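You operate a simulated robot arm through the tools that you are given. There is no shell and no other tool. Be economical: measure what you need, move in short steps, check, and stop when the job is done.

Carry out the task below with a simulated robot arm. There is one attempt and no reset: what you move stays moved.

Task
Dye the middle of the sample on the light box, light it and file it by its pinholes.
Fine: dauber from the pad and back; more than one hole means rework; lamp off; leave the other samples. Set down upright: wooden dauber. A coat counts when it lies all over at full strength: go over it till it gets no stronger.

It is judged by the outcome, as a careful person would: the job done as asked, and still so three seconds after it is handed in. It fails if anything else is knocked over, pushed out of place, dropped, spilled or broken.

Robot
A 7-joint arm with a two-finger parallel gripper, fixed in place. Base frame: the origin is at the foot of the arm, x ahead of it, y to its left, z up; the work surface is at about z = 0.85. Readings come in m, degrees, newtons and seconds.
With the tool pointing down near the work surface it reaches from about 0.24 to 0.68 m from the base axis. Its first joint turns from -66.0 to 66.0 degrees. Payload 2.4 kg.
Tool frame: the origin (TCP) lies between the finger pads and is the grasp point; the fingertips stand 0.03 m ahead of it; z points along the fingers, y is the line along which they close. Largest opening 0.094 m; finger width 0.028, thickness 0.01; the body of the gripper, 0.05 by 0.096 m, starts 0.055 m behind the TCP.
Orientation is that of the tool frame in the base frame, as a unit quaternion [w, x, y, z]. With the fingers straight down and closing along the base's y, the tool's x points along the base's -x, its y along +y and its z along -z.

Tools
- The arm moves only by the tool servo_tool. Its argument "motion" is a list of rows, each a list of 3 entries, a list of its own where there are three numbers: the gripper command, from -1 (shut) to 1 (fully open), values between in proportion, then the shift along the tool's x, y, z in m, then the turn, a rotation vector about the tool's x, y, z in rad. In form: [[hand, [x, y, z], [ax, ay, az]], ...]. A call has 1 to 12 rows; each row shifts and turns the commanded pose from where the row before left it, along the tool's axes as they then stand. Rows are played at 5 a second. More than 0.05 m and 8.6 degrees between two rows, or a gripper value outside its range, and nothing of the call is played. A pose out of reach is approached as far as the arm can. The call stops where the force on the tool passes 40 N (or 10 N more than at its start, if that is more) or the arm is blocked; 0.2 s more then pass. Each finger travels about 0.153 m/s and halts on what it meets, pressing with about 33 N; the grip force reading is that of the motor and also rises with nothing between the fingers. The clock runs only during rows and for 0.2 s after the last one: add rows that do not move to give the fingers time. The reply holds the time, the measured pose of the TCP, the force on the tool along the base axes, the opening and the grip force, in the units named above and with some noise, with the torque about the TCP (base axes, N m) and any sound that the robot's microphone picked up.
- Cameras (640 x 400 px; columns grow to the right, rows downward): "scene" is fixed at [0.0396, 0.4773, 1.4637]; the picture's right is [-0.75, -0.66, 0.00], its down [-0.35, 0.40, -0.85] and it looks along [0.56, -0.64, -0.53] (base axes); focal length 314 px, centre (320, 200). "wrist" rides on the gripper at [0.076, 0.014, -0.103] in the tool frame; the picture's right is [-0.18, 0.98, 0.00], its down [-0.75, -0.14, -0.64] and it looks along [-0.63, -0.12, 0.77] (tool axes); focal length 243 px, centre (320, 200). There is no depth. A picture from a camera that has moved, and an enlarged one, comes with that camera's place and axes in the base frame and with its lens. The place of the scene camera against the robot may be out by one fixed shift of up to 0.025 m in any direction.
- snapshot(camera): a new picture of that camera. No time passes.
- close_up(camera, box): a new picture of the part [left, top, right, bottom] of that camera's present view, enlarged. No time passes.
- job_done(): hands the job in; it is judged then, once.

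Work in short steps. Places have to be worked out from the pictures, the camera data and where the tool is seen: move nearer, look again, correct. Check each grasp and each placing, and mend what went wrong. You have 120 turns and 64 pictures in all, those below and enlarged ones among them. Open the gripper and draw the arm clear of the work before you hand the job in, unless the task says otherwise; then end with one line.

The tools are called after "Request:" as name(argument=value, ...) on one line, values as JSON. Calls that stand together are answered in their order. servo_tool: Moves the arm, as the interface text tells. Its arguments: {"type":"object","properties":{"motion":{"type":"array","items":{"type":"array"}}},"required":["motion"]} The other tools are called the same way: snapshot (camera) takes a picture; close_up (camera, box) takes an enlarged picture of a part of a camera's view; job_done () hands the job in.

At the start:

```text
time: 0.0
position: [0.439, 0.0276, 1.2772]
tool_rot: [0.0, -0.001, 1.0, 0.001]
ft_force: [0.6, 0.4, -0.5]
wrist_torque: [-0.03, -0.04, 0.01]
finger_gap: 0.0941
finger_force: 0.0
```

scene: 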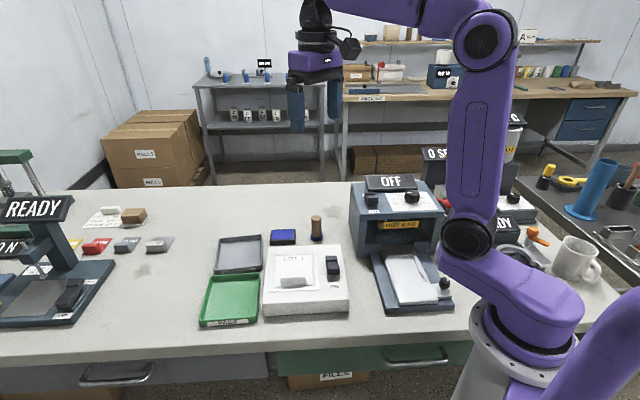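
wrist: 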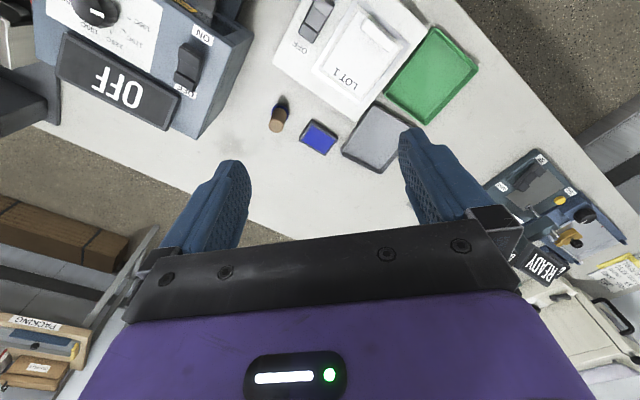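

I start with enlarged views of the work area to identify the light box, dauber, pad and trays.

Request:
close_up(camera="scene", box=[190, 200, 360, 335])

Request:
close_up(camera="wrist", box=[240, 0, 500, 170])

Request:
close_up(camera="scene", box=[0, 190, 200, 330])

```text
2.96 times, centred on (275, 268) of scene
camera zoom: at [0.0396, 0.4773, 1.4637], right [-0.75, -0.66, 0.0], down [-0.35, 0.4, -0.85], along [0.56, -0.64, -0.53], focal length 932 px, centre (453, 0)
```

zoom: 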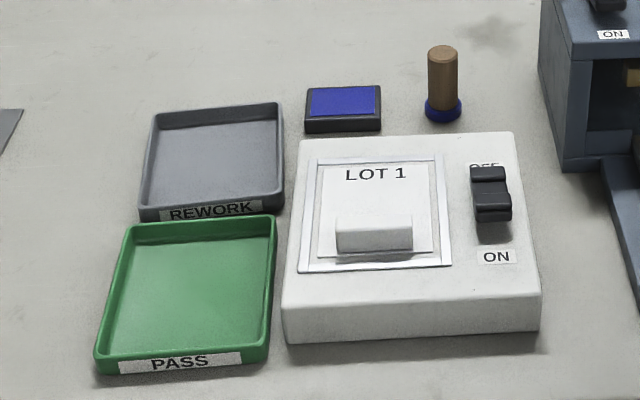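

```text
2.35 times, centred on (370, 85) of wrist
camera zoom: at [0.3624, 0.0422, 1.3784], right [0.18, 0.98, 0.0], down [0.75, -0.14, 0.64], along [0.63, -0.12, -0.77], focal length 571 px, centre (202, 471)
```

zoom: 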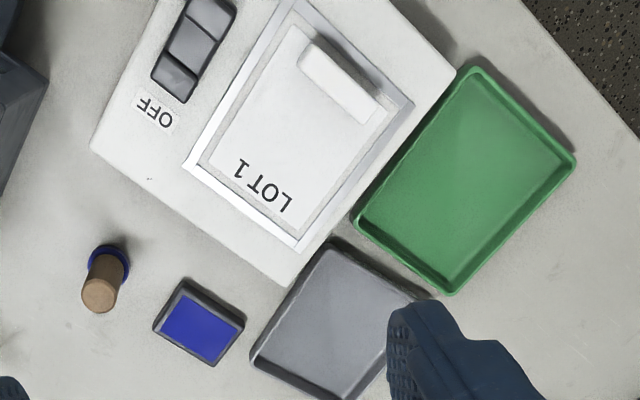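

```text
2.86 times, centred on (100, 260) of scene
camera zoom: at [0.0396, 0.4773, 1.4637], right [-0.75, -0.66, 0.0], down [-0.35, 0.4, -0.85], along [0.56, -0.64, -0.53], focal length 898 px, centre (949, 29)
```

zoom: 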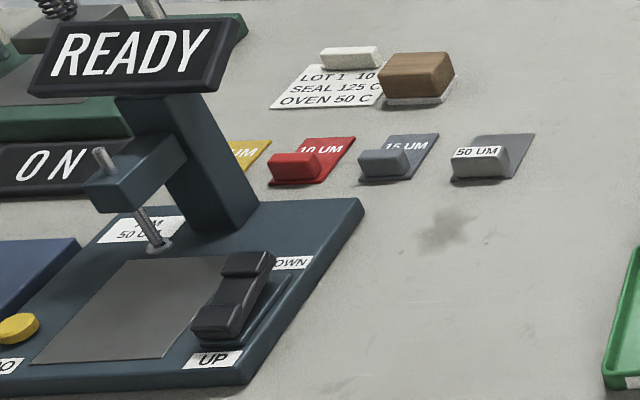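

The light box lies rotated about 45°; I put the dauber near (0.53,-0.08). I move above it with the gripper open and look.

Request:
servo_tool(motion=[[1, [-0.01, -0.0177, 0.033], [0, 0, 0]], [1, [-0.01, -0.0177, 0.033], [0, 0, 0]], [1, [-0.01, -0.0177, 0.033], [0, 0, 0]], [1, [-0.01, -0.0177, 0.033], [0, 0, 0]], [1, [-0.01, -0.0177, 0.033], [0, 0, 0]], [1, [-0.01, -0.0177, 0.033], [0, 0, 0]], [1, [0, 0, 0], [0, 0, 0]]])

Request:
snapshot(camera="wrist")

```text
time: 1.6
position: [0.4999, -0.0795, 1.0775]
tool_rot: [-0.001, 0.0, 1.0, -0.001]
ft_force: [-0.5, -0.1, -0.2]
wrist_torque: [0.01, -0.02, 0.01]
finger_gap: 0.0941
finger_force: 0.0
```

```text
58 pictures are left
camera wrist: at [0.4227, -0.0656, 1.1801], right [0.18, 0.98, 0.0], down [0.75, -0.14, 0.64], along [0.63, -0.12, -0.77], focal length 243 px, centre (320, 200)
```

wrist: 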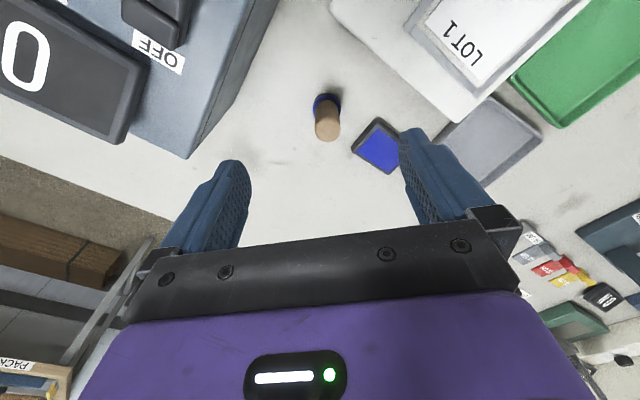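

The dauber is at about (0.528,-0.078), roughly 8–9 cm tall. I move over it and part way down, then check.

Request:
servo_tool(motion=[[1, [-0.014, 0.001, 0.03], [0, 0, 0]], [1, [-0.014, 0.001, 0.03], [0, 0, 0]], [1, [0, 0, 0.03], [0, 0, 0]], [1, [0, 0, 0], [0, 0, 0]]])

Request:
snapshot(camera="wrist")

Request:
snapshot(camera="scene")

```text
time: 2.6
position: [0.5265, -0.0758, 0.9892]
tool_rot: [0.0, 0.0, 1.0, 0.0]
ft_force: [-0.1, 0.3, 0.5]
wrist_torque: [0.02, -0.04, 0.01]
finger_gap: 0.0939
finger_force: 0.0
```

```text
57 pictures are left
camera wrist: at [0.4506, -0.0617, 1.0902], right [0.18, 0.98, 0.0], down [0.75, -0.14, 0.64], along [0.63, -0.12, -0.77], focal length 243 px, centre (320, 200)
```

wrist: 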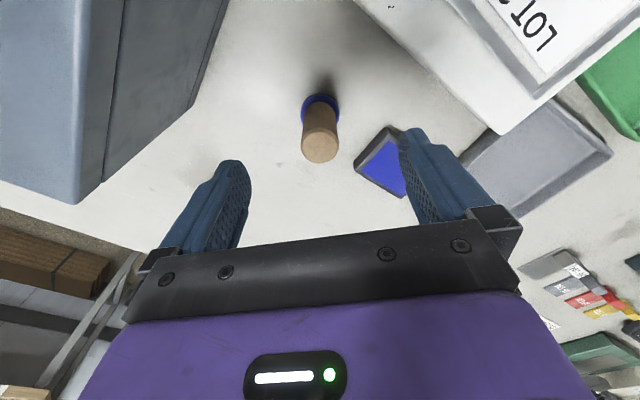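

```text
56 pictures are left
```

scene: 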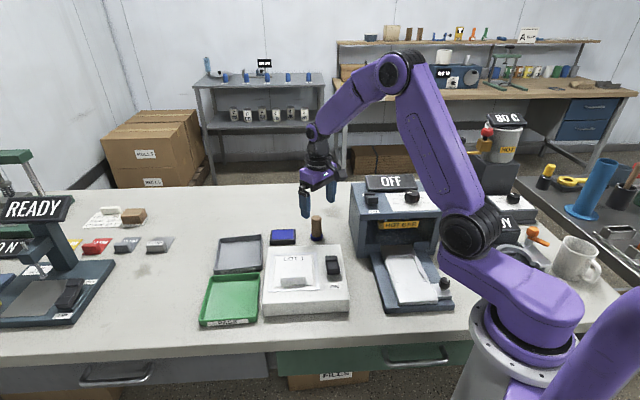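

Foot and top both resolve to (0.527,-0.076), with the top near z 0.94. I descend to TCP z≈0.922 and close.

Request:
servo_tool(motion=[[1, [0, 0, 0.033], [0, 0, 0]], [1, [0, 0, 0.033], [0, 0, 0]], [1, [0, 0, 0], [0, 0, 0]], [-1, [0, 0, 0], [0, 0, 0]], [-1, [0, 0, 0], [0, 0, 0]], [-1, [0, 0, 0], [0, 0, 0]]])

Request:
snapshot(camera="wrist")

```text
time: 4.0
position: [0.5273, -0.0752, 0.9229]
tool_rot: [-0.001, 0.0, 1.0, 0.0]
ft_force: [0.2, -0.7, -0.5]
wrist_torque: [0.02, 0.02, -0.02]
finger_gap: 0.033
finger_force: 33.2
```

```text
55 pictures are left
camera wrist: at [0.4511, -0.0614, 1.0245], right [0.18, 0.98, 0.0], down [0.75, -0.14, 0.64], along [0.63, -0.12, -0.77], focal length 243 px, centre (320, 200)
```

wrist: 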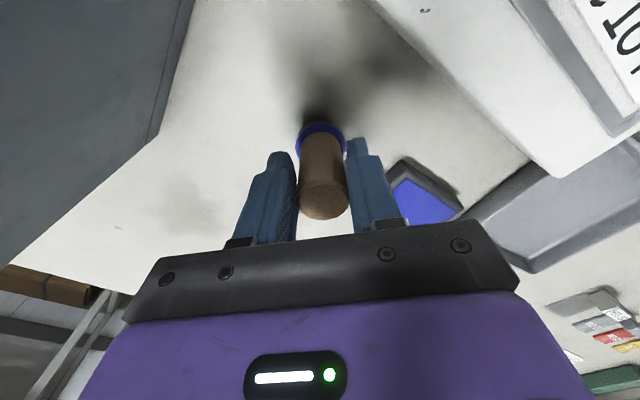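

The dauber is held (gap 33 mm). I lift it 6 cm and carry it over the ink pad at about (0.598,-0.004).

Request:
servo_tool(motion=[[-1, [0, 0, -0.03], [0, 0, 0]], [-1, [0, 0, -0.03], [0, 0, 0]], [-1, [-0.024, 0.024, 0], [0, 0, 0]], [-1, [-0.024, 0.024, 0], [0, 0, 0]], [-1, [-0.023, 0.023, 0], [0, 0, 0]], [-1, [0, 0, 0], [0, 0, 0]]])

Request:
snapshot(camera="wrist")

Request:
close_up(camera="scene", box=[190, 180, 360, 315])

```text
time: 5.4
position: [0.5989, -0.0051, 0.9835]
tool_rot: [0.0, 0.0, 1.0, 0.0]
ft_force: [0.5, -0.5, -0.7]
wrist_torque: [0.02, 0.0, -0.01]
finger_gap: 0.0329
finger_force: 33.1
```

```text
54 pictures are left
camera wrist: at [0.5222, 0.0093, 1.0845], right [0.18, 0.98, 0.0], down [0.75, -0.14, 0.64], along [0.63, -0.12, -0.77], focal length 243 px, centre (320, 200)
```

wrist: 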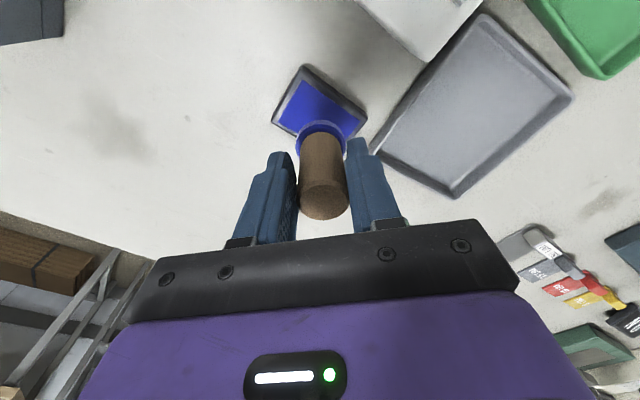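

```text
2.96 times, centred on (275, 248) of scene
camera zoom: at [0.0396, 0.4773, 1.4637], right [-0.75, -0.66, 0.0], down [-0.35, 0.4, -0.85], along [0.56, -0.64, -0.53], focal length 932 px, centre (453, 59)
```

zoom: 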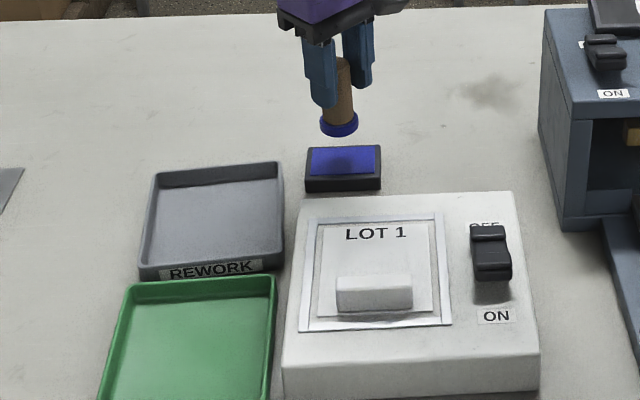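

The pad centre resolves to about (0.609,-0.008). I shift over it and lower gently.

Request:
servo_tool(motion=[[-1, [-0.01, -0.003, 0], [0, 0, 0]], [-1, [0, 0, 0.015], [0, 0, 0]], [-1, [0, 0, 0.015], [0, 0, 0]], [-1, [0, 0, 0.006], [0, 0, 0]], [-1, [0, 0, 0], [0, 0, 0]]])

Request:
close_up(camera="scene", box=[250, 180, 350, 260])

```text
time: 6.6
position: [0.6091, -0.0085, 0.9473]
tool_rot: [-0.001, 0.0, 1.0, 0.0]
ft_force: [-0.1, 0.7, 0.0]
wrist_torque: [-0.01, 0.0, 0.0]
finger_gap: 0.0332
finger_force: 32.8
```

```text
5.00 times, centred on (300, 220) of scene
camera zoom: at [0.0396, 0.4773, 1.4637], right [-0.75, -0.66, 0.0], down [-0.35, 0.4, -0.85], along [0.56, -0.64, -0.53], focal length 1572 px, centre (420, 100)
```

zoom: 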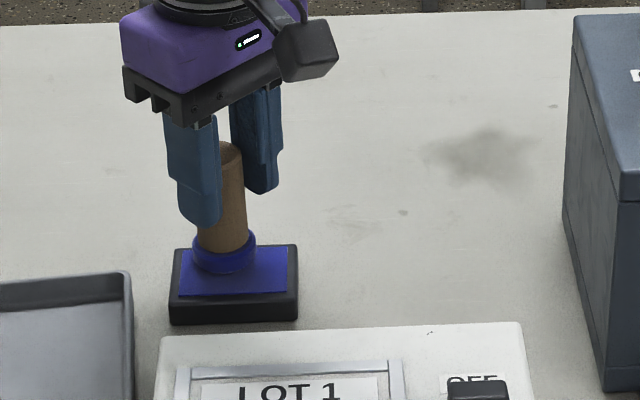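

It hovers just over the pad. I lower in 2 mm steps until I feel contact.

Request:
servo_tool(motion=[[-1, [0, 0, 0.002], [0, 0, 0]], [-1, [0, 0, 0.002], [0, 0, 0]], [-1, [0, 0, 0.002], [0, 0, 0]], [-1, [0, 0, 0], [0, 0, 0]]])

```text
time: 7.6
position: [0.6076, -0.0074, 0.9408]
tool_rot: [-0.001, 0.0, 1.0, -0.001]
ft_force: [-0.8, 0.3, 3.4]
wrist_torque: [0.09, 0.06, 0.0]
finger_gap: 0.0331
finger_force: 33.0
```

Contact at 3.4 N (pad top ≈0.868). I press 2 mm more, hold, lift and look at the felt and pad.

Request:
servo_tool(motion=[[-1, [0, 0, 0.002], [0, 0, 0]], [-1, [0, 0, 0], [0, 0, 0]], [-1, [0, 0, 0], [0, 0, 0]]])

Request:
servo_tool(motion=[[-1, [0, 0, -0.015], [0, 0, 0]], [-1, [0, 0, -0.025], [0, 0, 0]], [-1, [0, 0, -0.025], [0, 0, 0]], [-1, [0, 0, 0], [0, 0, 0]]])

Request:
close_up(camera="scene", box=[220, 170, 380, 320])

```text
time: 8.4
position: [0.6083, -0.0079, 0.9403]
tool_rot: [0.002, 0.0, 1.0, -0.001]
ft_force: [-4.5, -2.6, 23.9]
wrist_torque: [-0.05, 0.13, 0.01]
finger_gap: 0.0329
finger_force: 33.8
```

```text
time: 9.4
position: [0.6083, -0.0075, 1.0022]
tool_rot: [0.0, 0.0, 1.0, 0.001]
ft_force: [0.3, 0.2, -0.2]
wrist_torque: [-0.05, -0.04, 0.01]
finger_gap: 0.033
finger_force: 33.0
```

```text
2.67 times, centred on (300, 245) of scene
camera zoom: at [0.0396, 0.4773, 1.4637], right [-0.75, -0.66, 0.0], down [-0.35, 0.4, -0.85], along [0.56, -0.64, -0.53], focal length 838 px, centre (373, 80)
```

zoom: 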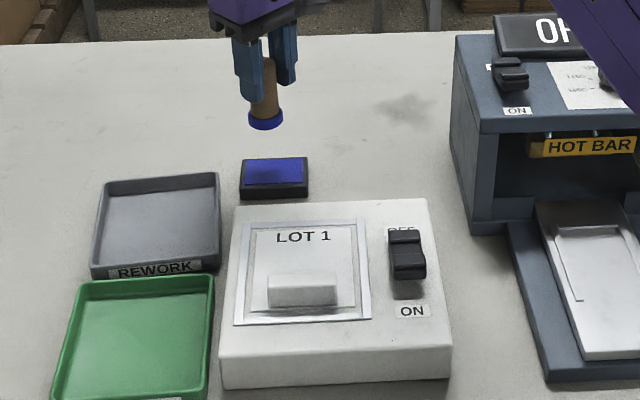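

Dauber inked. I carry it above the light box, staying high, and look at the sample.

Request:
servo_tool(motion=[[-1, [0, 0, -0.03], [0, 0, 0]], [-1, [0.04, 0.016, -0.01], [0, 0, 0]], [-1, [0.04, 0.016, 0], [0, 0, 0]], [-1, [0.04, 0.016, 0], [0, 0, 0]], [-1, [0.03, 0.016, 0], [0, 0, 0]], [-1, [0.02, 0.014, 0], [0, 0, 0]], [-1, [0, 0, 0], [0, 0, 0]]])

Request:
snapshot(camera="wrist")

Request:
close_up(camera="scene", box=[250, 230, 370, 320])

```text
time: 11.0
position: [0.4373, 0.0691, 1.0442]
tool_rot: [0.0, 0.0, 1.0, 0.0]
ft_force: [0.3, 0.3, -0.6]
wrist_torque: [0.01, 0.04, -0.02]
finger_gap: 0.0329
finger_force: 33.1
```

```text
50 pictures are left
camera wrist: at [0.3619, 0.0839, 1.1454], right [0.18, 0.98, 0.0], down [0.75, -0.14, 0.64], along [0.63, -0.12, -0.77], focal length 243 px, centre (320, 200)
```

wrist: 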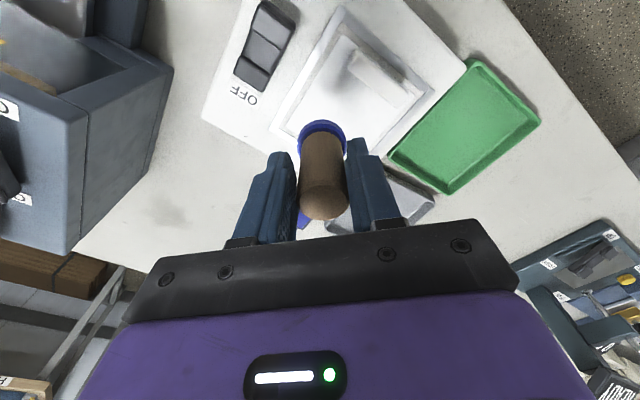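

```text
4.44 times, centred on (310, 275) of scene
camera zoom: at [0.0396, 0.4773, 1.4637], right [-0.75, -0.66, 0.0], down [-0.35, 0.4, -0.85], along [0.56, -0.64, -0.53], focal length 1397 px, centre (364, -133)
```

zoom: 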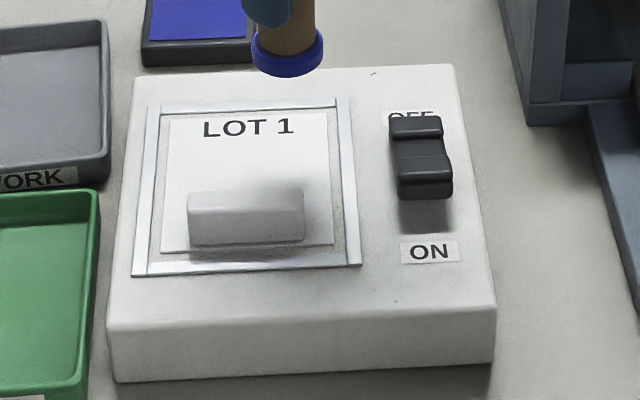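

I enlarge the wrist view of the sample to locate its sheet, frame, tab and switch.

Request:
close_up(camera="wrist", box=[220, 0, 460, 150])

```text
2.67 times, centred on (340, 75) of wrist
camera zoom: at [0.3619, 0.0839, 1.1454], right [0.18, 0.98, 0.0], down [0.75, -0.14, 0.64], along [0.63, -0.12, -0.77], focal length 647 px, centre (267, 533)
```

zoom: 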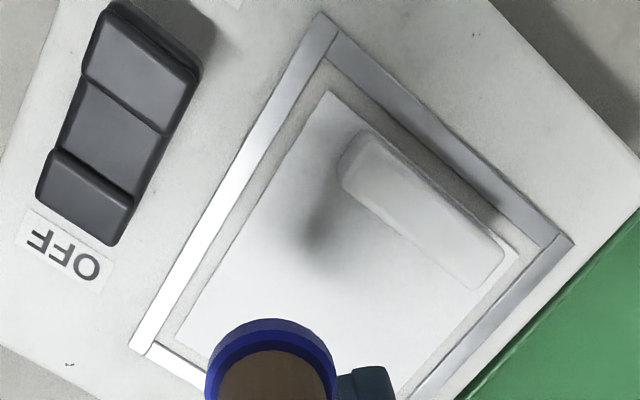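

Sample corners give its centre at about (0.457,0.094), with the tab's inner edge 34 mm away. I move over the centre and lower to just above the sheet.

Request:
servo_tool(motion=[[-1, [-0.019, 0.025, 0], [0, 0, 0]], [-1, [0, 0, 0.03], [0, 0, 0]], [-1, [0, 0, 0.03], [0, 0, 0]], [-1, [0, 0, 0.008], [0, 0, 0]], [-1, [0, 0, 0], [0, 0, 0]]])

Request:
close_up(camera="scene", box=[250, 220, 370, 310])

```text
time: 12.2
position: [0.4575, 0.0946, 0.975]
tool_rot: [0.0, 0.0, 1.0, 0.0]
ft_force: [0.3, 0.7, -0.2]
wrist_torque: [0.03, 0.0, -0.01]
finger_gap: 0.0333
finger_force: 32.9
```

```text
4.44 times, centred on (310, 265) of scene
camera zoom: at [0.0396, 0.4773, 1.4637], right [-0.75, -0.66, 0.0], down [-0.35, 0.4, -0.85], along [0.56, -0.64, -0.53], focal length 1397 px, centre (364, -89)
```

zoom: 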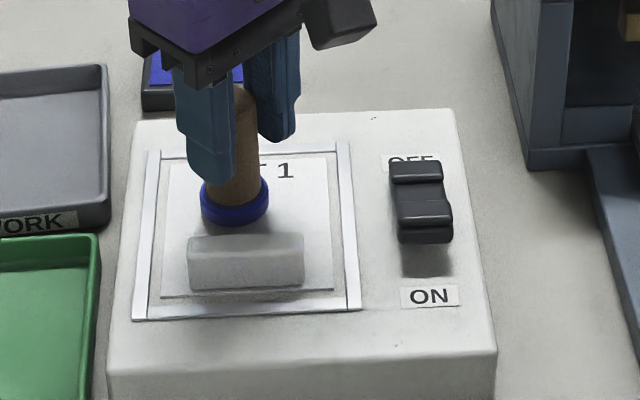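

The scene view shows the foot about 7 mm left of the sheet's middle, so I shift by (-0.005,-0.0045). Then I lower to contact in small steps.

Request:
servo_tool(motion=[[-1, [0.005, -0.0045, 0], [0, 0, 0]], [-1, [0, 0, 0.004], [0, 0, 0]], [-1, [0, 0, 0.002], [0, 0, 0]], [-1, [0, 0, 0.002], [0, 0, 0]], [-1, [0, 0, 0], [0, 0, 0]]])

Request:
close_up(camera="scene", box=[250, 220, 370, 310])

```text
time: 13.4
position: [0.4531, 0.0903, 0.9677]
tool_rot: [0.001, 0.0, 1.0, 0.001]
ft_force: [-0.4, 0.0, 28.5]
wrist_torque: [-0.06, -0.17, 0.01]
finger_gap: 0.0328
finger_force: 32.8
```

```text
4.44 times, centred on (310, 265) of scene
camera zoom: at [0.0391, 0.4771, 1.4637], right [-0.75, -0.66, 0.0], down [-0.35, 0.4, -0.85], along [0.56, -0.64, -0.53], focal length 1397 px, centre (364, -89)
```

zoom: 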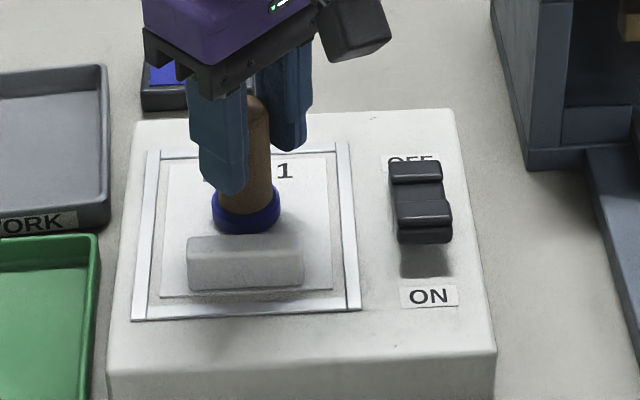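

Firm contact (28 N). I lift clear and look at the mark it leaves.

Request:
servo_tool(motion=[[-1, [0, 0, -0.01], [0, 0, 0]], [-1, [0, 0, -0.04], [0, 0, 0]], [-1, [-0.04, -0.02, -0.02], [0, 0, 0]], [-1, [-0.01, 0, 0], [0, 0, 0]]])

Request:
close_up(camera="scene", box=[270, 240, 340, 300])

Request:
close_up(camera="wrist", box=[220, 0, 460, 150])

```text
time: 14.4
position: [0.5025, 0.0704, 1.0379]
tool_rot: [0.0, -0.002, 1.0, 0.0]
ft_force: [-0.4, 0.4, -1.1]
wrist_torque: [0.0, 0.03, 0.0]
finger_gap: 0.0329
finger_force: 32.9
```

```text
6.67 times, centred on (305, 270) of scene
camera zoom: at [0.0396, 0.4773, 1.4637], right [-0.75, -0.66, 0.0], down [-0.35, 0.4, -0.85], along [0.56, -0.64, -0.53], focal length 2096 px, centre (420, -267)
```

zoom: 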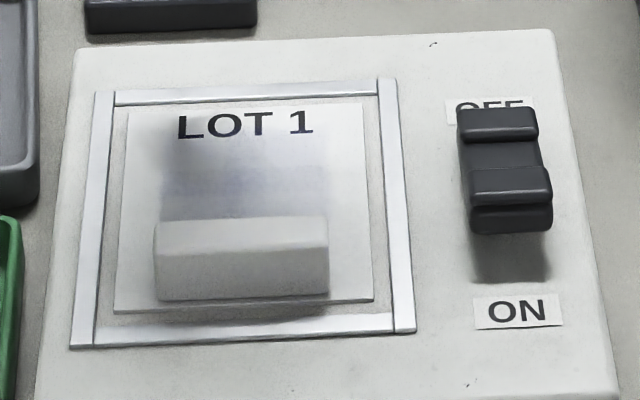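

```text
2.67 times, centred on (340, 75) of wrist
camera zoom: at [0.4256, 0.0841, 1.1393], right [0.18, 0.98, 0.0], down [0.75, -0.14, 0.64], along [0.63, -0.12, -0.77], focal length 647 px, centre (267, 533)
```

zoom: 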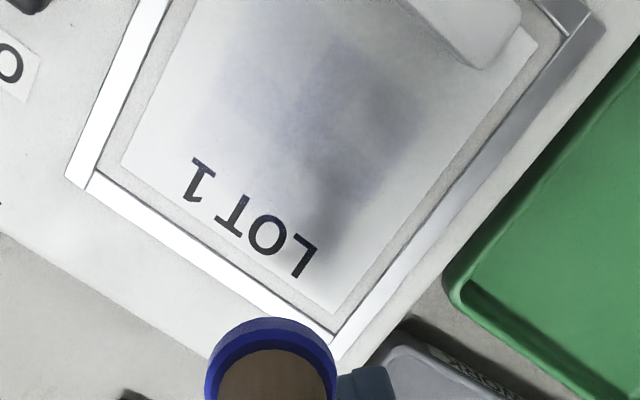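

A faint blue patch has appeared. I back off for an unshadowed, straighter view of its outline.

Request:
servo_tool(motion=[[-1, [0.04, -0.02, -0.03], [0, 0, 0]], [-1, [0.04, -0.03, -0.03], [0, 0, 0]], [-1, [0, -0.03, -0.03], [0, 0, 0]], [-1, [0, 0, 0], [0, 0, 0]]])

Request:
close_up(camera="wrist", box=[320, 0, 480, 110])

```text
refused: row 1 steps farther than a row can; nothing moved
```

```text
3.64 times, centred on (400, 55) of wrist
camera zoom: at [0.4256, 0.0841, 1.1393], right [0.18, 0.98, 0.0], down [0.75, -0.14, 0.64], along [0.63, -0.12, -0.77], focal length 882 px, centre (29, 727)
```

zoom: 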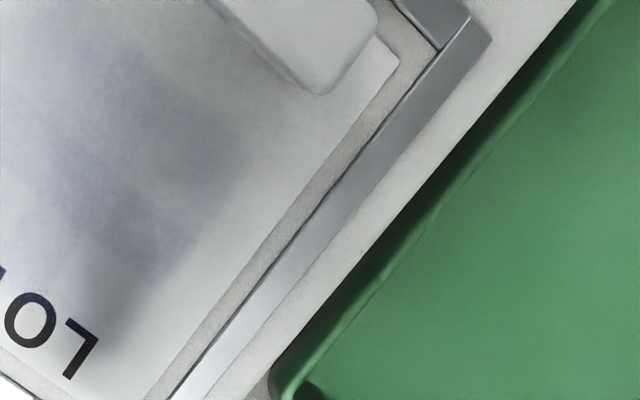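

Request:
servo_tool(motion=[[-1, [0.03, -0.02, -0.03], [0, 0, 0]], [-1, [0.03, -0.03, -0.02], [0, 0, 0]], [-1, [0.02, -0.03, -0.02], [0, 0, 0]], [-1, [0, 0, 0], [0, 0, 0]]])

Request:
close_up(camera="wrist", box=[320, 0, 480, 110])

```text
time: 15.4
position: [0.421, -0.0096, 1.1086]
tool_rot: [0.001, 0.0, 1.0, 0.0]
ft_force: [0.2, 0.2, 0.1]
wrist_torque: [-0.02, 0.01, 0.0]
finger_gap: 0.0329
finger_force: 32.9
```

```text
3.64 times, centred on (400, 55) of wrist
camera zoom: at [0.3445, 0.004, 1.2101], right [0.18, 0.98, 0.0], down [0.75, -0.14, 0.64], along [0.63, -0.12, -0.77], focal length 882 px, centre (29, 727)
```

zoom: 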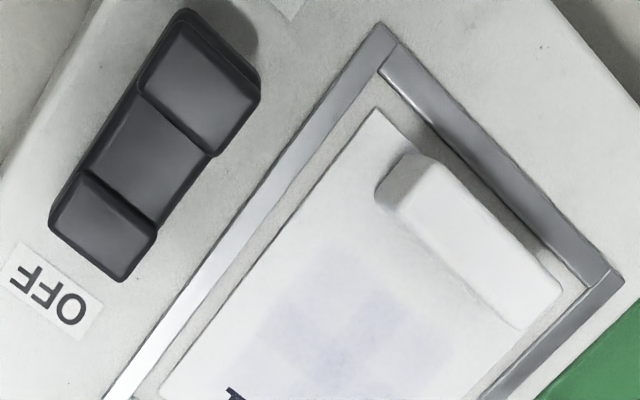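

Now I see a patch made of cells of uneven, faint strength. I enlarge a region a little lower to see all of it.

Request:
close_up(camera="wrist", box=[350, 40, 470, 140])

```text
4.00 times, centred on (410, 90) of wrist
camera zoom: at [0.3445, 0.004, 1.2101], right [0.18, 0.98, 0.0], down [0.75, -0.14, 0.64], along [0.63, -0.12, -0.77], focal length 970 px, centre (-40, 640)
```

zoom: 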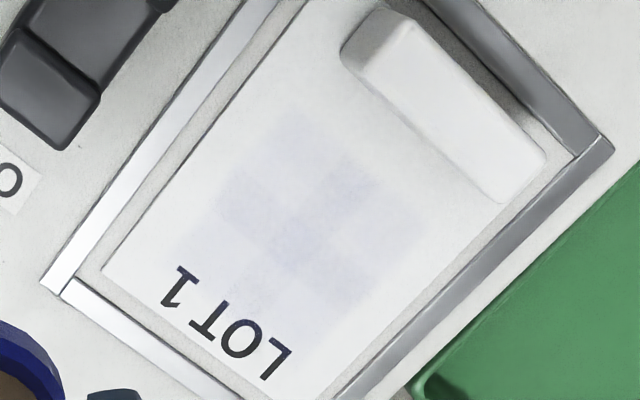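

The patch is about 5 cm square around (0.454,0.089), still faint. I return to the centre and go over it in light rubbing strokes.

Request:
servo_tool(motion=[[-1, [-0.01, 0.033, 0.02], [0, 0, 0]], [-1, [-0.01, 0.033, 0.02], [0, 0, 0]], [-1, [-0.0125, 0.033, 0.02], [0, 0, 0]], [-1, [0, 0, 0.04], [0, 0, 0]], [-1, [0, 0, 0.033], [0, 0, 0]], [-1, [0, 0, 0.004], [0, 0, 0]], [-1, [0, 0, 0.003], [0, 0, 0]], [-1, [0, 0, 0], [0, 0, 0]]])

```text
time: 17.2
position: [0.4553, 0.0887, 0.9687]
tool_rot: [0.001, 0.0, 1.0, 0.0]
ft_force: [-1.3, 0.0, 13.9]
wrist_torque: [-0.02, -0.01, -0.02]
finger_gap: 0.0332
finger_force: 33.0
```

Contact at 14 N. I rub around the patch in a loop within ±12 mm.

Request:
servo_tool(motion=[[-1, [-0.009, 0.009, 0], [0, 0, 0]], [-1, [-0.0085, -0.0085, 0], [0, 0, 0]], [-1, [0.009, -0.009, 0], [0, 0, 0]], [-1, [0.009, -0.009, 0], [0, 0, 0]], [-1, [0.0085, 0.0085, 0], [0, 0, 0]], [-1, [0.007, 0.007, 0], [0, 0, 0]], [-1, [-0.009, 0.009, 0], [0, 0, 0]], [-1, [-0.009, 0.009, 0], [0, 0, 0]], [-1, [-0.007, -0.007, 0], [0, 0, 0]], [-1, [0.009, -0.009, 0], [0, 0, 0]], [-1, [0, 0, 0], [0, 0, 0]]])

Request:
close_up(camera="scene", box=[260, 220, 350, 300])

```text
time: 19.6
position: [0.4532, 0.0896, 0.9665]
tool_rot: [-0.001, 0.0, 1.0, 0.0]
ft_force: [-0.4, -0.8, -1.5]
wrist_torque: [0.04, 0.01, -0.01]
finger_gap: 0.0327
finger_force: 33.9
```

```text
5.00 times, centred on (305, 260) of scene
camera zoom: at [0.0396, 0.4773, 1.4637], right [-0.75, -0.66, 0.0], down [-0.35, 0.4, -0.85], along [0.56, -0.64, -0.53], focal length 1572 px, centre (395, -100)
```

zoom: 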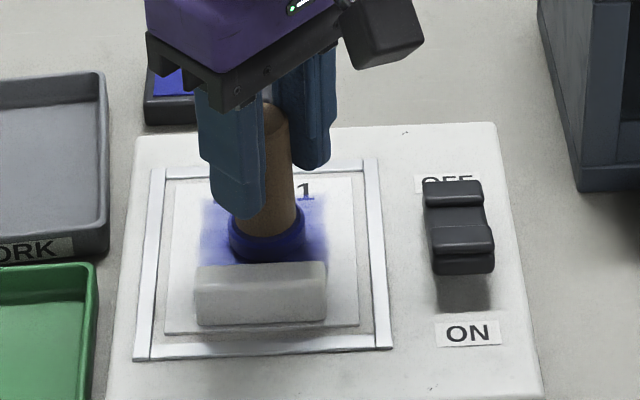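

The dye got much stronger, and the contact force is now about zero. I lower 2 mm and go round again.

Request:
servo_tool(motion=[[-1, [0, 0, 0.0015], [0, 0, 0]], [-1, [-0.009, 0.009, 0], [0, 0, 0]], [-1, [-0.0085, -0.0085, 0], [0, 0, 0]], [-1, [0.009, -0.009, 0], [0, 0, 0]], [-1, [0.009, -0.009, 0], [0, 0, 0]], [-1, [0.0085, 0.0085, 0], [0, 0, 0]], [-1, [0.007, 0.007, 0], [0, 0, 0]], [-1, [-0.009, 0.009, 0], [0, 0, 0]], [-1, [-0.009, 0.009, 0], [0, 0, 0]], [-1, [-0.007, -0.007, 0], [0, 0, 0]], [-1, [0.009, -0.009, 0], [0, 0, 0]], [-1, [0, 0, 0], [0, 0, 0]]])

Request:
servo_tool(motion=[[-1, [0, 0, -0.02], [0, 0, 0]], [-1, [0, 0, -0.04], [0, 0, 0]], [-1, [0.01, -0.033, -0.03], [0, 0, 0]], [-1, [0.01, -0.033, -0.03], [0, 0, 0]], [-1, [0.0125, -0.033, -0.02], [0, 0, 0]], [-1, [0, 0, 0], [0, 0, 0]]])

Request:
close_up(camera="wrist", box=[350, 40, 470, 140])

```text
time: 22.2
position: [0.4546, 0.089, 0.9661]
tool_rot: [0.0, 0.0, 1.0, 0.0]
ft_force: [2.0, 1.0, 5.7]
wrist_torque: [0.12, -0.3, 0.05]
finger_gap: 0.0328
finger_force: 32.7
```

```text
time: 23.6
position: [0.4205, -0.0089, 1.1063]
tool_rot: [0.0, 0.0, 1.0, 0.0]
ft_force: [-0.2, 0.4, -0.5]
wrist_torque: [0.0, 0.02, -0.01]
finger_gap: 0.0326
finger_force: 33.2
```

```text
4.00 times, centred on (410, 90) of wrist
camera zoom: at [0.3447, 0.0042, 1.2088], right [0.18, 0.98, 0.0], down [0.75, -0.14, 0.64], along [0.63, -0.12, -0.77], focal length 970 px, centre (-40, 640)
```

zoom: 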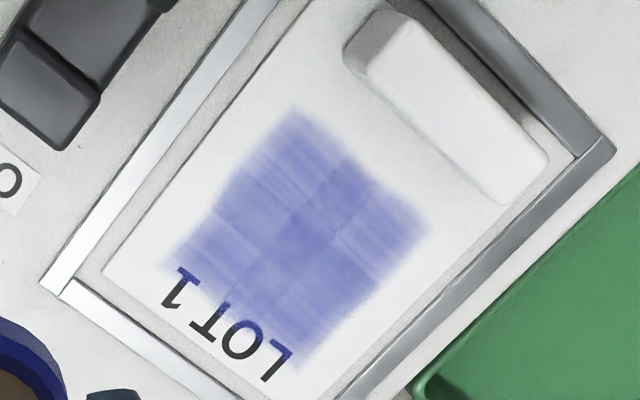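

The dye is building but lies about 8 mm toward the label; by the corners the sheet's true middle is near (0.450,0.0955). I go back and continue the strokes around that centre.

Request:
servo_tool(motion=[[-1, [-0.01, 0.035, 0.02], [0, 0, 0]], [-1, [-0.01, 0.035, 0.02], [0, 0, 0]], [-1, [-0.0095, 0.0345, 0.02], [0, 0, 0]], [-1, [0, 0, 0.04], [0, 0, 0]], [-1, [0, 0, 0.034], [0, 0, 0]], [-1, [0, 0, 0.004], [0, 0, 0]], [-1, [0, 0, 0.002], [0, 0, 0]], [-1, [0, 0, 0.001], [0, 0, 0]], [-1, [0, 0, 0], [0, 0, 0]]])

Request:
close_up(camera="scene", box=[260, 220, 350, 300])

```text
time: 25.6
position: [0.4517, 0.0942, 0.9655]
tool_rot: [0.002, 0.0, 1.0, -0.001]
ft_force: [-1.1, -0.3, 14.2]
wrist_torque: [-0.05, -0.22, -0.03]
finger_gap: 0.0327
finger_force: 33.4
```

```text
5.00 times, centred on (305, 260) of scene
camera zoom: at [0.0393, 0.4772, 1.4637], right [-0.75, -0.66, 0.0], down [-0.35, 0.4, -0.85], along [0.56, -0.64, -0.53], focal length 1572 px, centre (395, -100)
```

zoom: 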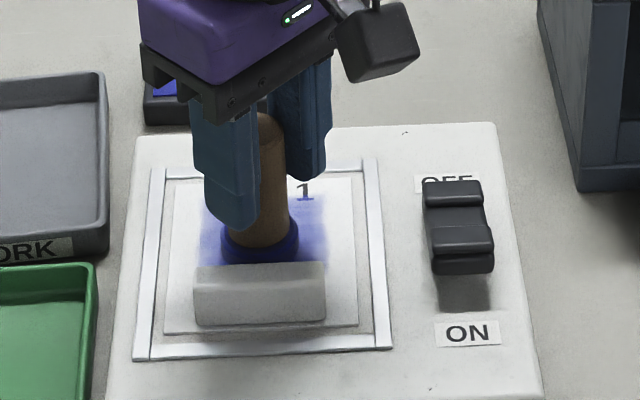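

14 N at the true middle. I stroke three lanes parallel to the tab.

Request:
servo_tool(motion=[[-1, [-0.0095, 0.0095, 0], [0, 0, 0]], [-1, [0.0095, -0.0095, 0], [0, 0, 0]], [-1, [0.0095, -0.0095, 0], [0, 0, 0]], [-1, [0.0065, 0.0065, 0], [0, 0, 0]], [-1, [-0.0095, 0.0095, 0], [0, 0, 0]], [-1, [-0.0095, 0.0095, 0], [0, 0, 0]], [-1, [-0.0065, -0.0065, 0], [0, 0, 0]], [-1, [-0.0075, -0.0075, 0], [0, 0, 0]], [-1, [0.0095, -0.0095, 0], [0, 0, 0]], [-1, [0.0095, -0.0095, 0], [0, 0, 0]], [-1, [0.0075, 0.0075, 0], [0, 0, 0]], [-1, [-0.0095, 0.0095, 0], [0, 0, 0]]])

Request:
servo_tool(motion=[[-1, [-0.0095, 0.0095, 0.0005], [0, 0, 0]], [-1, [0.0095, -0.0095, 0], [0, 0, 0]], [-1, [0.0095, -0.0095, 0], [0, 0, 0]], [-1, [0.0065, 0.0065, 0], [0, 0, 0]], [-1, [-0.0095, 0.0095, 0], [0, 0, 0]], [-1, [-0.0095, 0.0095, 0], [0, 0, 0]], [-1, [-0.0065, -0.0065, 0], [0, 0, 0]], [-1, [-0.0075, -0.0075, 0], [0, 0, 0]], [-1, [0.0095, -0.0095, 0], [0, 0, 0]], [-1, [0.0095, -0.0095, 0], [0, 0, 0]], [-1, [0.0075, 0.0075, 0], [0, 0, 0]], [-1, [-0.0095, 0.0095, 0], [0, 0, 0]]])

Request:
servo_tool(motion=[[-1, [0, 0, -0.02], [0, 0, 0]], [-1, [0, 0, -0.04], [0, 0, 0]], [-1, [0.01, -0.033, -0.03], [0, 0, 0]], [-1, [0.01, -0.035, -0.03], [0, 0, 0]], [-1, [0.0095, -0.035, -0.02], [0, 0, 0]], [-1, [0, 0, 0], [0, 0, 0]]])

Request:
close_up(camera="wrist", box=[350, 40, 470, 140])

```text
time: 28.2
position: [0.4507, 0.0942, 0.9644]
tool_rot: [-0.002, 0.001, 1.0, -0.001]
ft_force: [-2.2, -2.6, 7.4]
wrist_torque: [-0.17, -0.02, -0.05]
finger_gap: 0.0325
finger_force: 32.7
```

```text
time: 30.8
position: [0.4512, 0.0948, 0.9641]
tool_rot: [-0.001, -0.001, 1.0, 0.0]
ft_force: [-4.0, -3.4, 12.1]
wrist_torque: [-0.22, -0.05, -0.05]
finger_gap: 0.032
finger_force: 33.0
```

```text
time: 32.2
position: [0.4209, -0.0093, 1.104]
tool_rot: [0.001, 0.0, 1.0, 0.001]
ft_force: [-0.4, -0.1, -0.5]
wrist_torque: [0.0, -0.02, 0.01]
finger_gap: 0.032
finger_force: 33.3
```

```text
4.00 times, centred on (410, 90) of wrist
camera zoom: at [0.3455, 0.0047, 1.2058], right [0.18, 0.98, 0.0], down [0.75, -0.14, 0.64], along [0.63, -0.12, -0.77], focal length 970 px, centre (-40, 640)
```

zoom: 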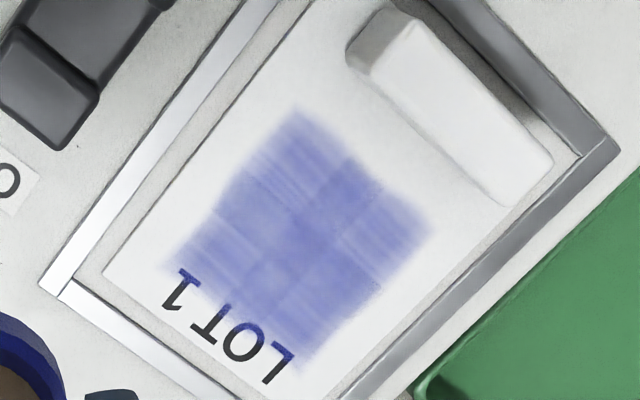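

The patch hasn't changed at all, so the dauber has run dry. I go back to the pad to re-ink it.

Request:
servo_tool(motion=[[-1, [-0.047, 0, 0], [0, 0, 0]], [-1, [-0.047, 0, 0], [0, 0, 0]], [-1, [-0.047, 0, 0], [0, 0, 0]], [-1, [-0.046, 0.001, 0], [0, 0, 0]], [-1, [0, 0, 0.05], [0, 0, 0]], [-1, [0, 0, 0.05], [0, 0, 0]], [-1, [0, 0, 0.05], [0, 0, 0]], [-1, [0, 0, 0.012], [0, 0, 0]], [-1, [0, 0, 0.003], [0, 0, 0]], [-1, [0, 0, 0.001], [0, 0, 0]], [-1, [0, 0, 0], [0, 0, 0]]])

```text
time: 34.6
position: [0.6088, -0.0064, 0.9385]
tool_rot: [0.0, 0.0, 1.0, 0.0]
ft_force: [0.4, -0.3, -0.4]
wrist_torque: [0.01, 0.0, 0.01]
finger_gap: 0.0322
finger_force: 32.4
```

Not yet touching; I continue in 1 mm steps.

Request:
servo_tool(motion=[[-1, [0, 0, 0.001], [0, 0, 0]], [-1, [0, 0, 0.001], [0, 0, 0]], [-1, [0, 0, 0.001], [0, 0, 0]], [-1, [0, 0, 0], [0, 0, 0]], [-1, [0, 0, 0], [0, 0, 0]]])

Request:
close_up(camera="scene", box=[250, 180, 350, 260])

```text
time: 35.8
position: [0.609, -0.0058, 0.9357]
tool_rot: [0.0, -0.001, 1.0, 0.0]
ft_force: [-0.7, -0.3, -0.8]
wrist_torque: [-0.01, -0.02, 0.01]
finger_gap: 0.0323
finger_force: 32.9
```

```text
5.00 times, centred on (300, 220) of scene
camera zoom: at [0.0396, 0.4773, 1.4637], right [-0.75, -0.66, 0.0], down [-0.35, 0.4, -0.85], along [0.56, -0.64, -0.53], focal length 1572 px, centre (420, 100)
```

zoom: 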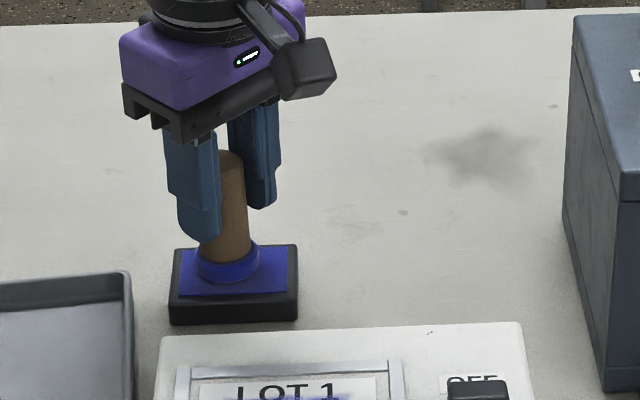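

Still just above or barely touching; down a little more.

Request:
servo_tool(motion=[[-1, [0, 0, 0.001], [0, 0, 0]], [-1, [0, 0, 0.001], [0, 0, 0]], [-1, [0, 0, 0.001], [0, 0, 0]], [-1, [0, 0, 0], [0, 0, 0]], [-1, [0, 0, 0], [0, 0, 0]]])

```text
time: 37.0
position: [0.6109, -0.0072, 0.9328]
tool_rot: [0.002, 0.0, 1.0, 0.0]
ft_force: [-4.9, 0.2, 22.4]
wrist_torque: [0.04, -0.21, 0.01]
finger_gap: 0.0324
finger_force: 32.6
```

Now 22 N on the pad. I lift and check how the dauber sits in the grip.

Request:
servo_tool(motion=[[-1, [0, 0, -0.02], [0, 0, 0]], [-1, [0, 0, -0.045], [0, 0, 0]], [-1, [0, 0, -0.045], [0, 0, 0]], [-1, [0, 0, 0], [0, 0, 0]]])

Request:
snapshot(camera="wrist")

Request:
close_up(camera="scene", box=[240, 130, 360, 230])

```text
time: 38.0
position: [0.6084, -0.0061, 1.0428]
tool_rot: [0.0, -0.001, 1.0, -0.001]
ft_force: [-0.1, 0.2, -0.6]
wrist_torque: [-0.01, 0.01, 0.0]
finger_gap: 0.0321
finger_force: 32.9
```

```text
35 pictures are left
camera wrist: at [0.5323, 0.0074, 1.1443], right [0.18, 0.98, 0.0], down [0.75, -0.14, 0.64], along [0.63, -0.12, -0.77], focal length 243 px, centre (320, 200)
```

wrist: 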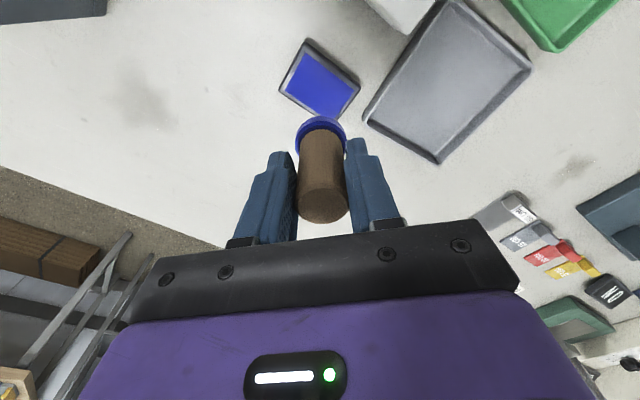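

```text
4.00 times, centred on (300, 180) of scene
camera zoom: at [0.0396, 0.4773, 1.4637], right [-0.75, -0.66, 0.0], down [-0.35, 0.4, -0.85], along [0.56, -0.64, -0.53], focal length 1258 px, centre (400, 280)
```

zoom: 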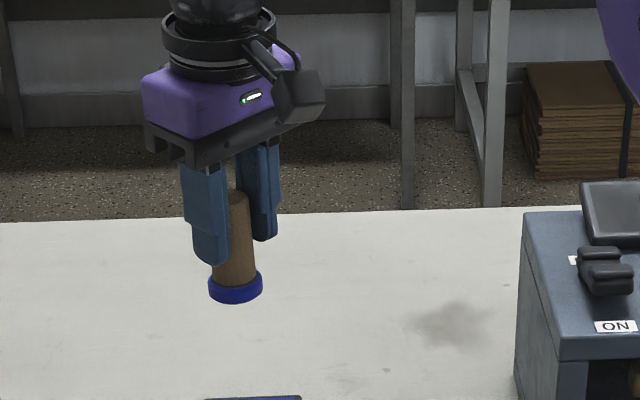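

It sits nearly straight. I return to the sample's middle.

Request:
servo_tool(motion=[[-1, [0.0395, 0.0254, 0], [0, 0, 0]], [-1, [0.0395, 0.0254, 0], [0, 0, 0]], [-1, [0.0395, 0.0254, 0], [0, 0, 0]], [-1, [0.0395, 0.0254, 0], [0, 0, 0]], [-1, [0, 0, 0.04], [0, 0, 0]], [-1, [0, 0, 0.033], [0, 0, 0]], [-1, [0, 0, 0.003], [0, 0, 0]], [-1, [0, 0, 0.002], [0, 0, 0]], [-1, [0, 0, 0], [0, 0, 0]]])

```text
time: 40.0
position: [0.4504, 0.0944, 0.9648]
tool_rot: [-0.001, 0.0, 1.0, 0.001]
ft_force: [0.7, -0.4, -1.0]
wrist_torque: [0.01, -0.02, 0.0]
finger_gap: 0.0326
finger_force: 33.4
```

No contact yet; I creep down.

Request:
servo_tool(motion=[[-1, [0, 0, 0.001], [0, 0, 0]], [-1, [0, 0, 0.001], [0, 0, 0]], [-1, [0, 0, 0.001], [0, 0, 0]], [-1, [0, 0, 0], [0, 0, 0]]])

```text
time: 41.0
position: [0.4519, 0.0959, 0.9629]
tool_rot: [0.002, 0.0, 1.0, 0.0]
ft_force: [0.1, -0.6, 25.9]
wrist_torque: [0.04, -0.51, -0.02]
finger_gap: 0.0318
finger_force: 32.6
```

26 N; I ease 0.5 mm and stroke the lanes, starting at the tab side.

Request:
servo_tool(motion=[[-1, [0.0065, 0.0065, -0.0005], [0, 0, 0]], [-1, [-0.0095, 0.0095, 0], [0, 0, 0]], [-1, [0.0095, -0.0095, 0], [0, 0, 0]], [-1, [0.0095, -0.0095, 0], [0, 0, 0]], [-1, [-0.0065, -0.0065, 0], [0, 0, 0]], [-1, [-0.0095, 0.0095, 0], [0, 0, 0]], [-1, [-0.0095, 0.0095, 0], [0, 0, 0]], [-1, [-0.0075, -0.0075, 0], [0, 0, 0]], [-1, [0.0095, -0.0095, 0], [0, 0, 0]], [-1, [0.0095, -0.0095, 0], [0, 0, 0]], [-1, [0.0075, 0.0075, 0], [0, 0, 0]], [-1, [-0.0095, 0.0095, 0], [0, 0, 0]]])

Request:
servo_tool(motion=[[-1, [0, 0, -0.02], [0, 0, 0]], [-1, [0, 0, -0.04], [0, 0, 0]], [-1, [0.01, -0.033, -0.03], [0, 0, 0]], [-1, [0.01, -0.035, -0.03], [0, 0, 0]], [-1, [0.0095, -0.035, -0.02], [0, 0, 0]], [-1, [0, 0, 0], [0, 0, 0]]])

Request:
close_up(camera="wrist", box=[350, 40, 470, 140])

```text
time: 43.6
position: [0.4505, 0.0949, 0.9624]
tool_rot: [0.0, 0.0, 1.0, -0.001]
ft_force: [-0.2, 0.4, -1.0]
wrist_torque: [0.0, -0.02, 0.04]
finger_gap: 0.0303
finger_force: 32.5
```

```text
time: 45.0
position: [0.4205, -0.0095, 1.1019]
tool_rot: [0.0, 0.0, 1.0, 0.0]
ft_force: [0.3, 0.2, -0.7]
wrist_torque: [-0.01, 0.0, 0.03]
finger_gap: 0.0299
finger_force: 33.1
```

```text
4.00 times, centred on (410, 90) of wrist
camera zoom: at [0.3439, 0.0048, 1.2039], right [0.18, 0.98, 0.0], down [0.75, -0.14, 0.64], along [0.63, -0.12, -0.77], focal length 970 px, centre (-40, 640)
```

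zoom: 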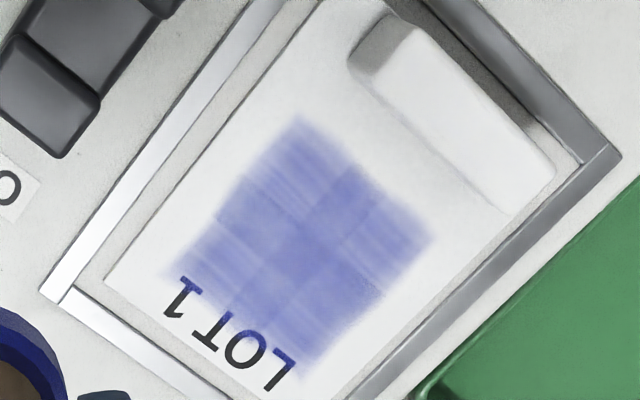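

The patch keeps its place and outline. I enlarge further to judge strength and evenness, and check the grip since the gap shrank to 30 mm.

Request:
close_up(camera="wrist", box=[385, 60, 465, 140])

Request:
snapshot(camera="wrist")

```text
5.00 times, centred on (425, 100) of wrist
camera zoom: at [0.3439, 0.0048, 1.2039], right [0.18, 0.98, 0.0], down [0.75, -0.14, 0.64], along [0.63, -0.12, -0.77], focal length 1213 px, centre (-205, 700)
```

zoom: 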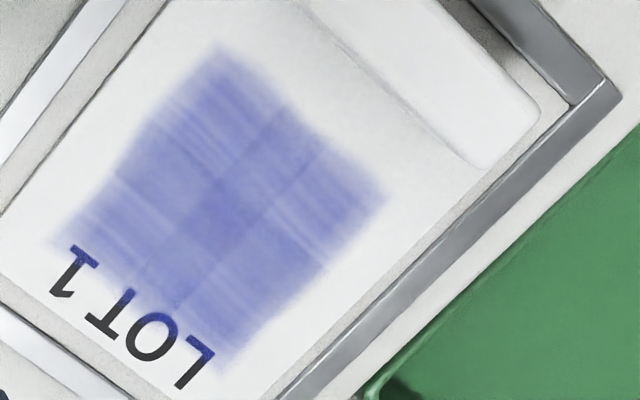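

```text
31 pictures are left
camera wrist: at [0.3439, 0.0048, 1.2039], right [0.18, 0.98, 0.0], down [0.75, -0.14, 0.64], along [0.63, -0.12, -0.77], focal length 243 px, centre (320, 200)
```

wrist: 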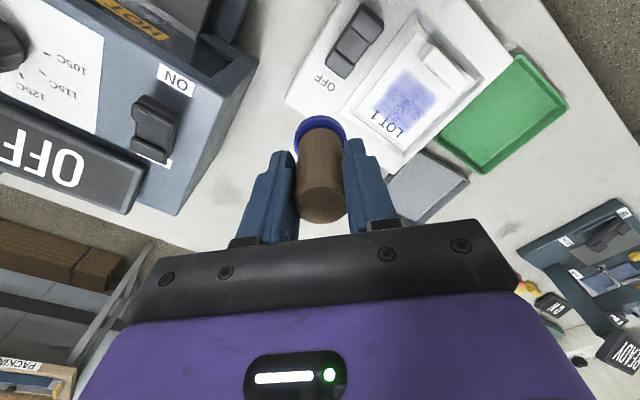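

The outer parts look streaky, and the dauber seems to have shifted in the grip. I take it back to the pad, set it down there, and regrip it straight and inked.

Request:
servo_tool(motion=[[-1, [-0.047, 0, 0], [0, 0, 0]], [-1, [-0.047, 0, 0], [0, 0, 0]], [-1, [-0.047, 0, 0], [0, 0, 0]], [-1, [-0.046, 0.001, 0], [0, 0, 0]], [-1, [0, 0, 0.05], [0, 0, 0]], [-1, [0, 0, 0.05], [0, 0, 0]], [-1, [0, 0, 0.05], [0, 0, 0]], [-1, [0, 0, 0.014], [0, 0, 0]], [-1, [0, 0, 0.002], [0, 0, 0]], [-1, [0, 0, 0.001], [0, 0, 0]], [-1, [0, 0, 0.001], [0, 0, 0]], [-1, [0, 0, 0], [0, 0, 0]]])

```text
time: 47.6
position: [0.6058, -0.0081, 0.9337]
tool_rot: [0.0, 0.0, 1.0, 0.0]
ft_force: [0.3, 0.3, -1.0]
wrist_torque: [-0.01, -0.02, -0.02]
finger_gap: 0.0304
finger_force: 33.3
```

Request:
servo_tool(motion=[[-1, [0, 0, 0.001], [0, 0, 0]], [-1, [0, 0, 0.001], [0, 0, 0]], [-1, [0, 0, 0.001], [0, 0, 0]], [-1, [0, 0, 0], [0, 0, 0]]])

Request:
close_up(camera="scene", box=[250, 180, 350, 260])

```text
time: 48.6
position: [0.608, -0.0062, 0.9305]
tool_rot: [0.001, 0.0, 1.0, 0.0]
ft_force: [0.1, -0.2, 4.0]
wrist_torque: [0.02, -0.05, -0.01]
finger_gap: 0.03
finger_force: 32.3
```

```text
5.00 times, centred on (300, 220) of scene
camera zoom: at [0.0394, 0.4773, 1.4637], right [-0.75, -0.66, 0.0], down [-0.35, 0.4, -0.85], along [0.56, -0.64, -0.53], focal length 1572 px, centre (420, 100)
```

zoom: 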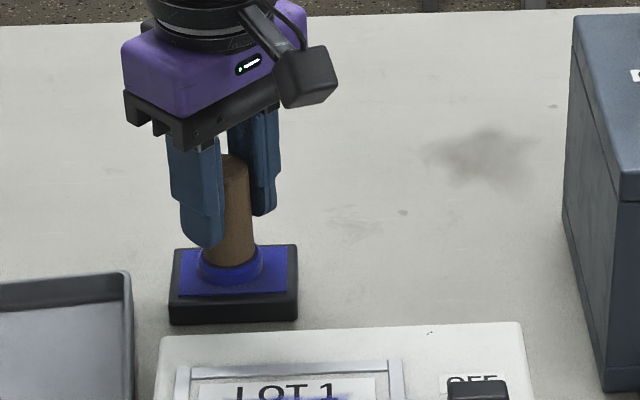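

It's on the pad at 4 N. I open just enough, rise 10 mm, and look at how the dauber stands.

Request:
servo_tool(motion=[[0, [0, 0, 0], [0, 0, 0]], [0, [0, 0, 0], [0, 0, 0]], [1, [0, 0, 0], [0, 0, 0]], [1, [0, 0, -0.01], [0, 0, 0]], [1, [0, 0, 0], [0, 0, 0]]])

Request:
snapshot(camera="wrist")

```text
time: 49.8
position: [0.6079, -0.007, 0.9414]
tool_rot: [0.0, 0.0, 1.0, 0.0]
ft_force: [-0.2, -0.7, 0.2]
wrist_torque: [0.01, 0.0, 0.01]
finger_gap: 0.0939
finger_force: 0.1
```

```text
29 pictures are left
camera wrist: at [0.5319, 0.0066, 1.043], right [0.18, 0.98, 0.0], down [0.75, -0.14, 0.64], along [0.63, -0.12, -0.77], focal length 243 px, centre (320, 200)
```

wrist: 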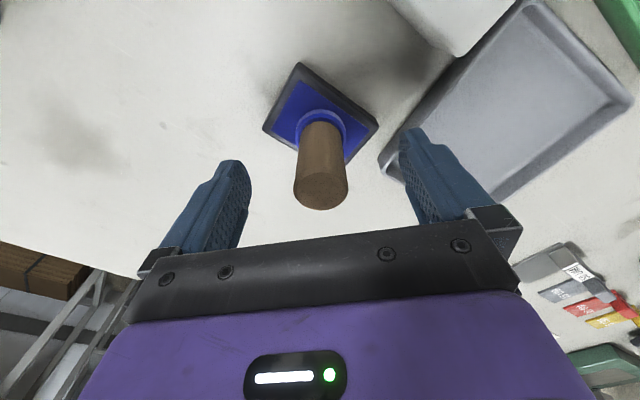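

It stands upright on the pad at x≈0.601, so it had slid 7 mm along the pads. I recentre and regrip.

Request:
servo_tool(motion=[[1, [0.007, 0.001, 0], [0, 0, 0]], [1, [0, 0, 0], [0, 0, 0]], [-1, [0, 0, 0], [0, 0, 0]], [-1, [0, 0, 0], [0, 0, 0]], [-1, [0, 0, 0], [0, 0, 0]]])

```text
time: 51.0
position: [0.6013, -0.0068, 0.9406]
tool_rot: [0.0, 0.001, 1.0, 0.0]
ft_force: [-0.7, 0.1, 0.3]
wrist_torque: [0.04, 0.05, 0.02]
finger_gap: 0.0332
finger_force: 32.9
```

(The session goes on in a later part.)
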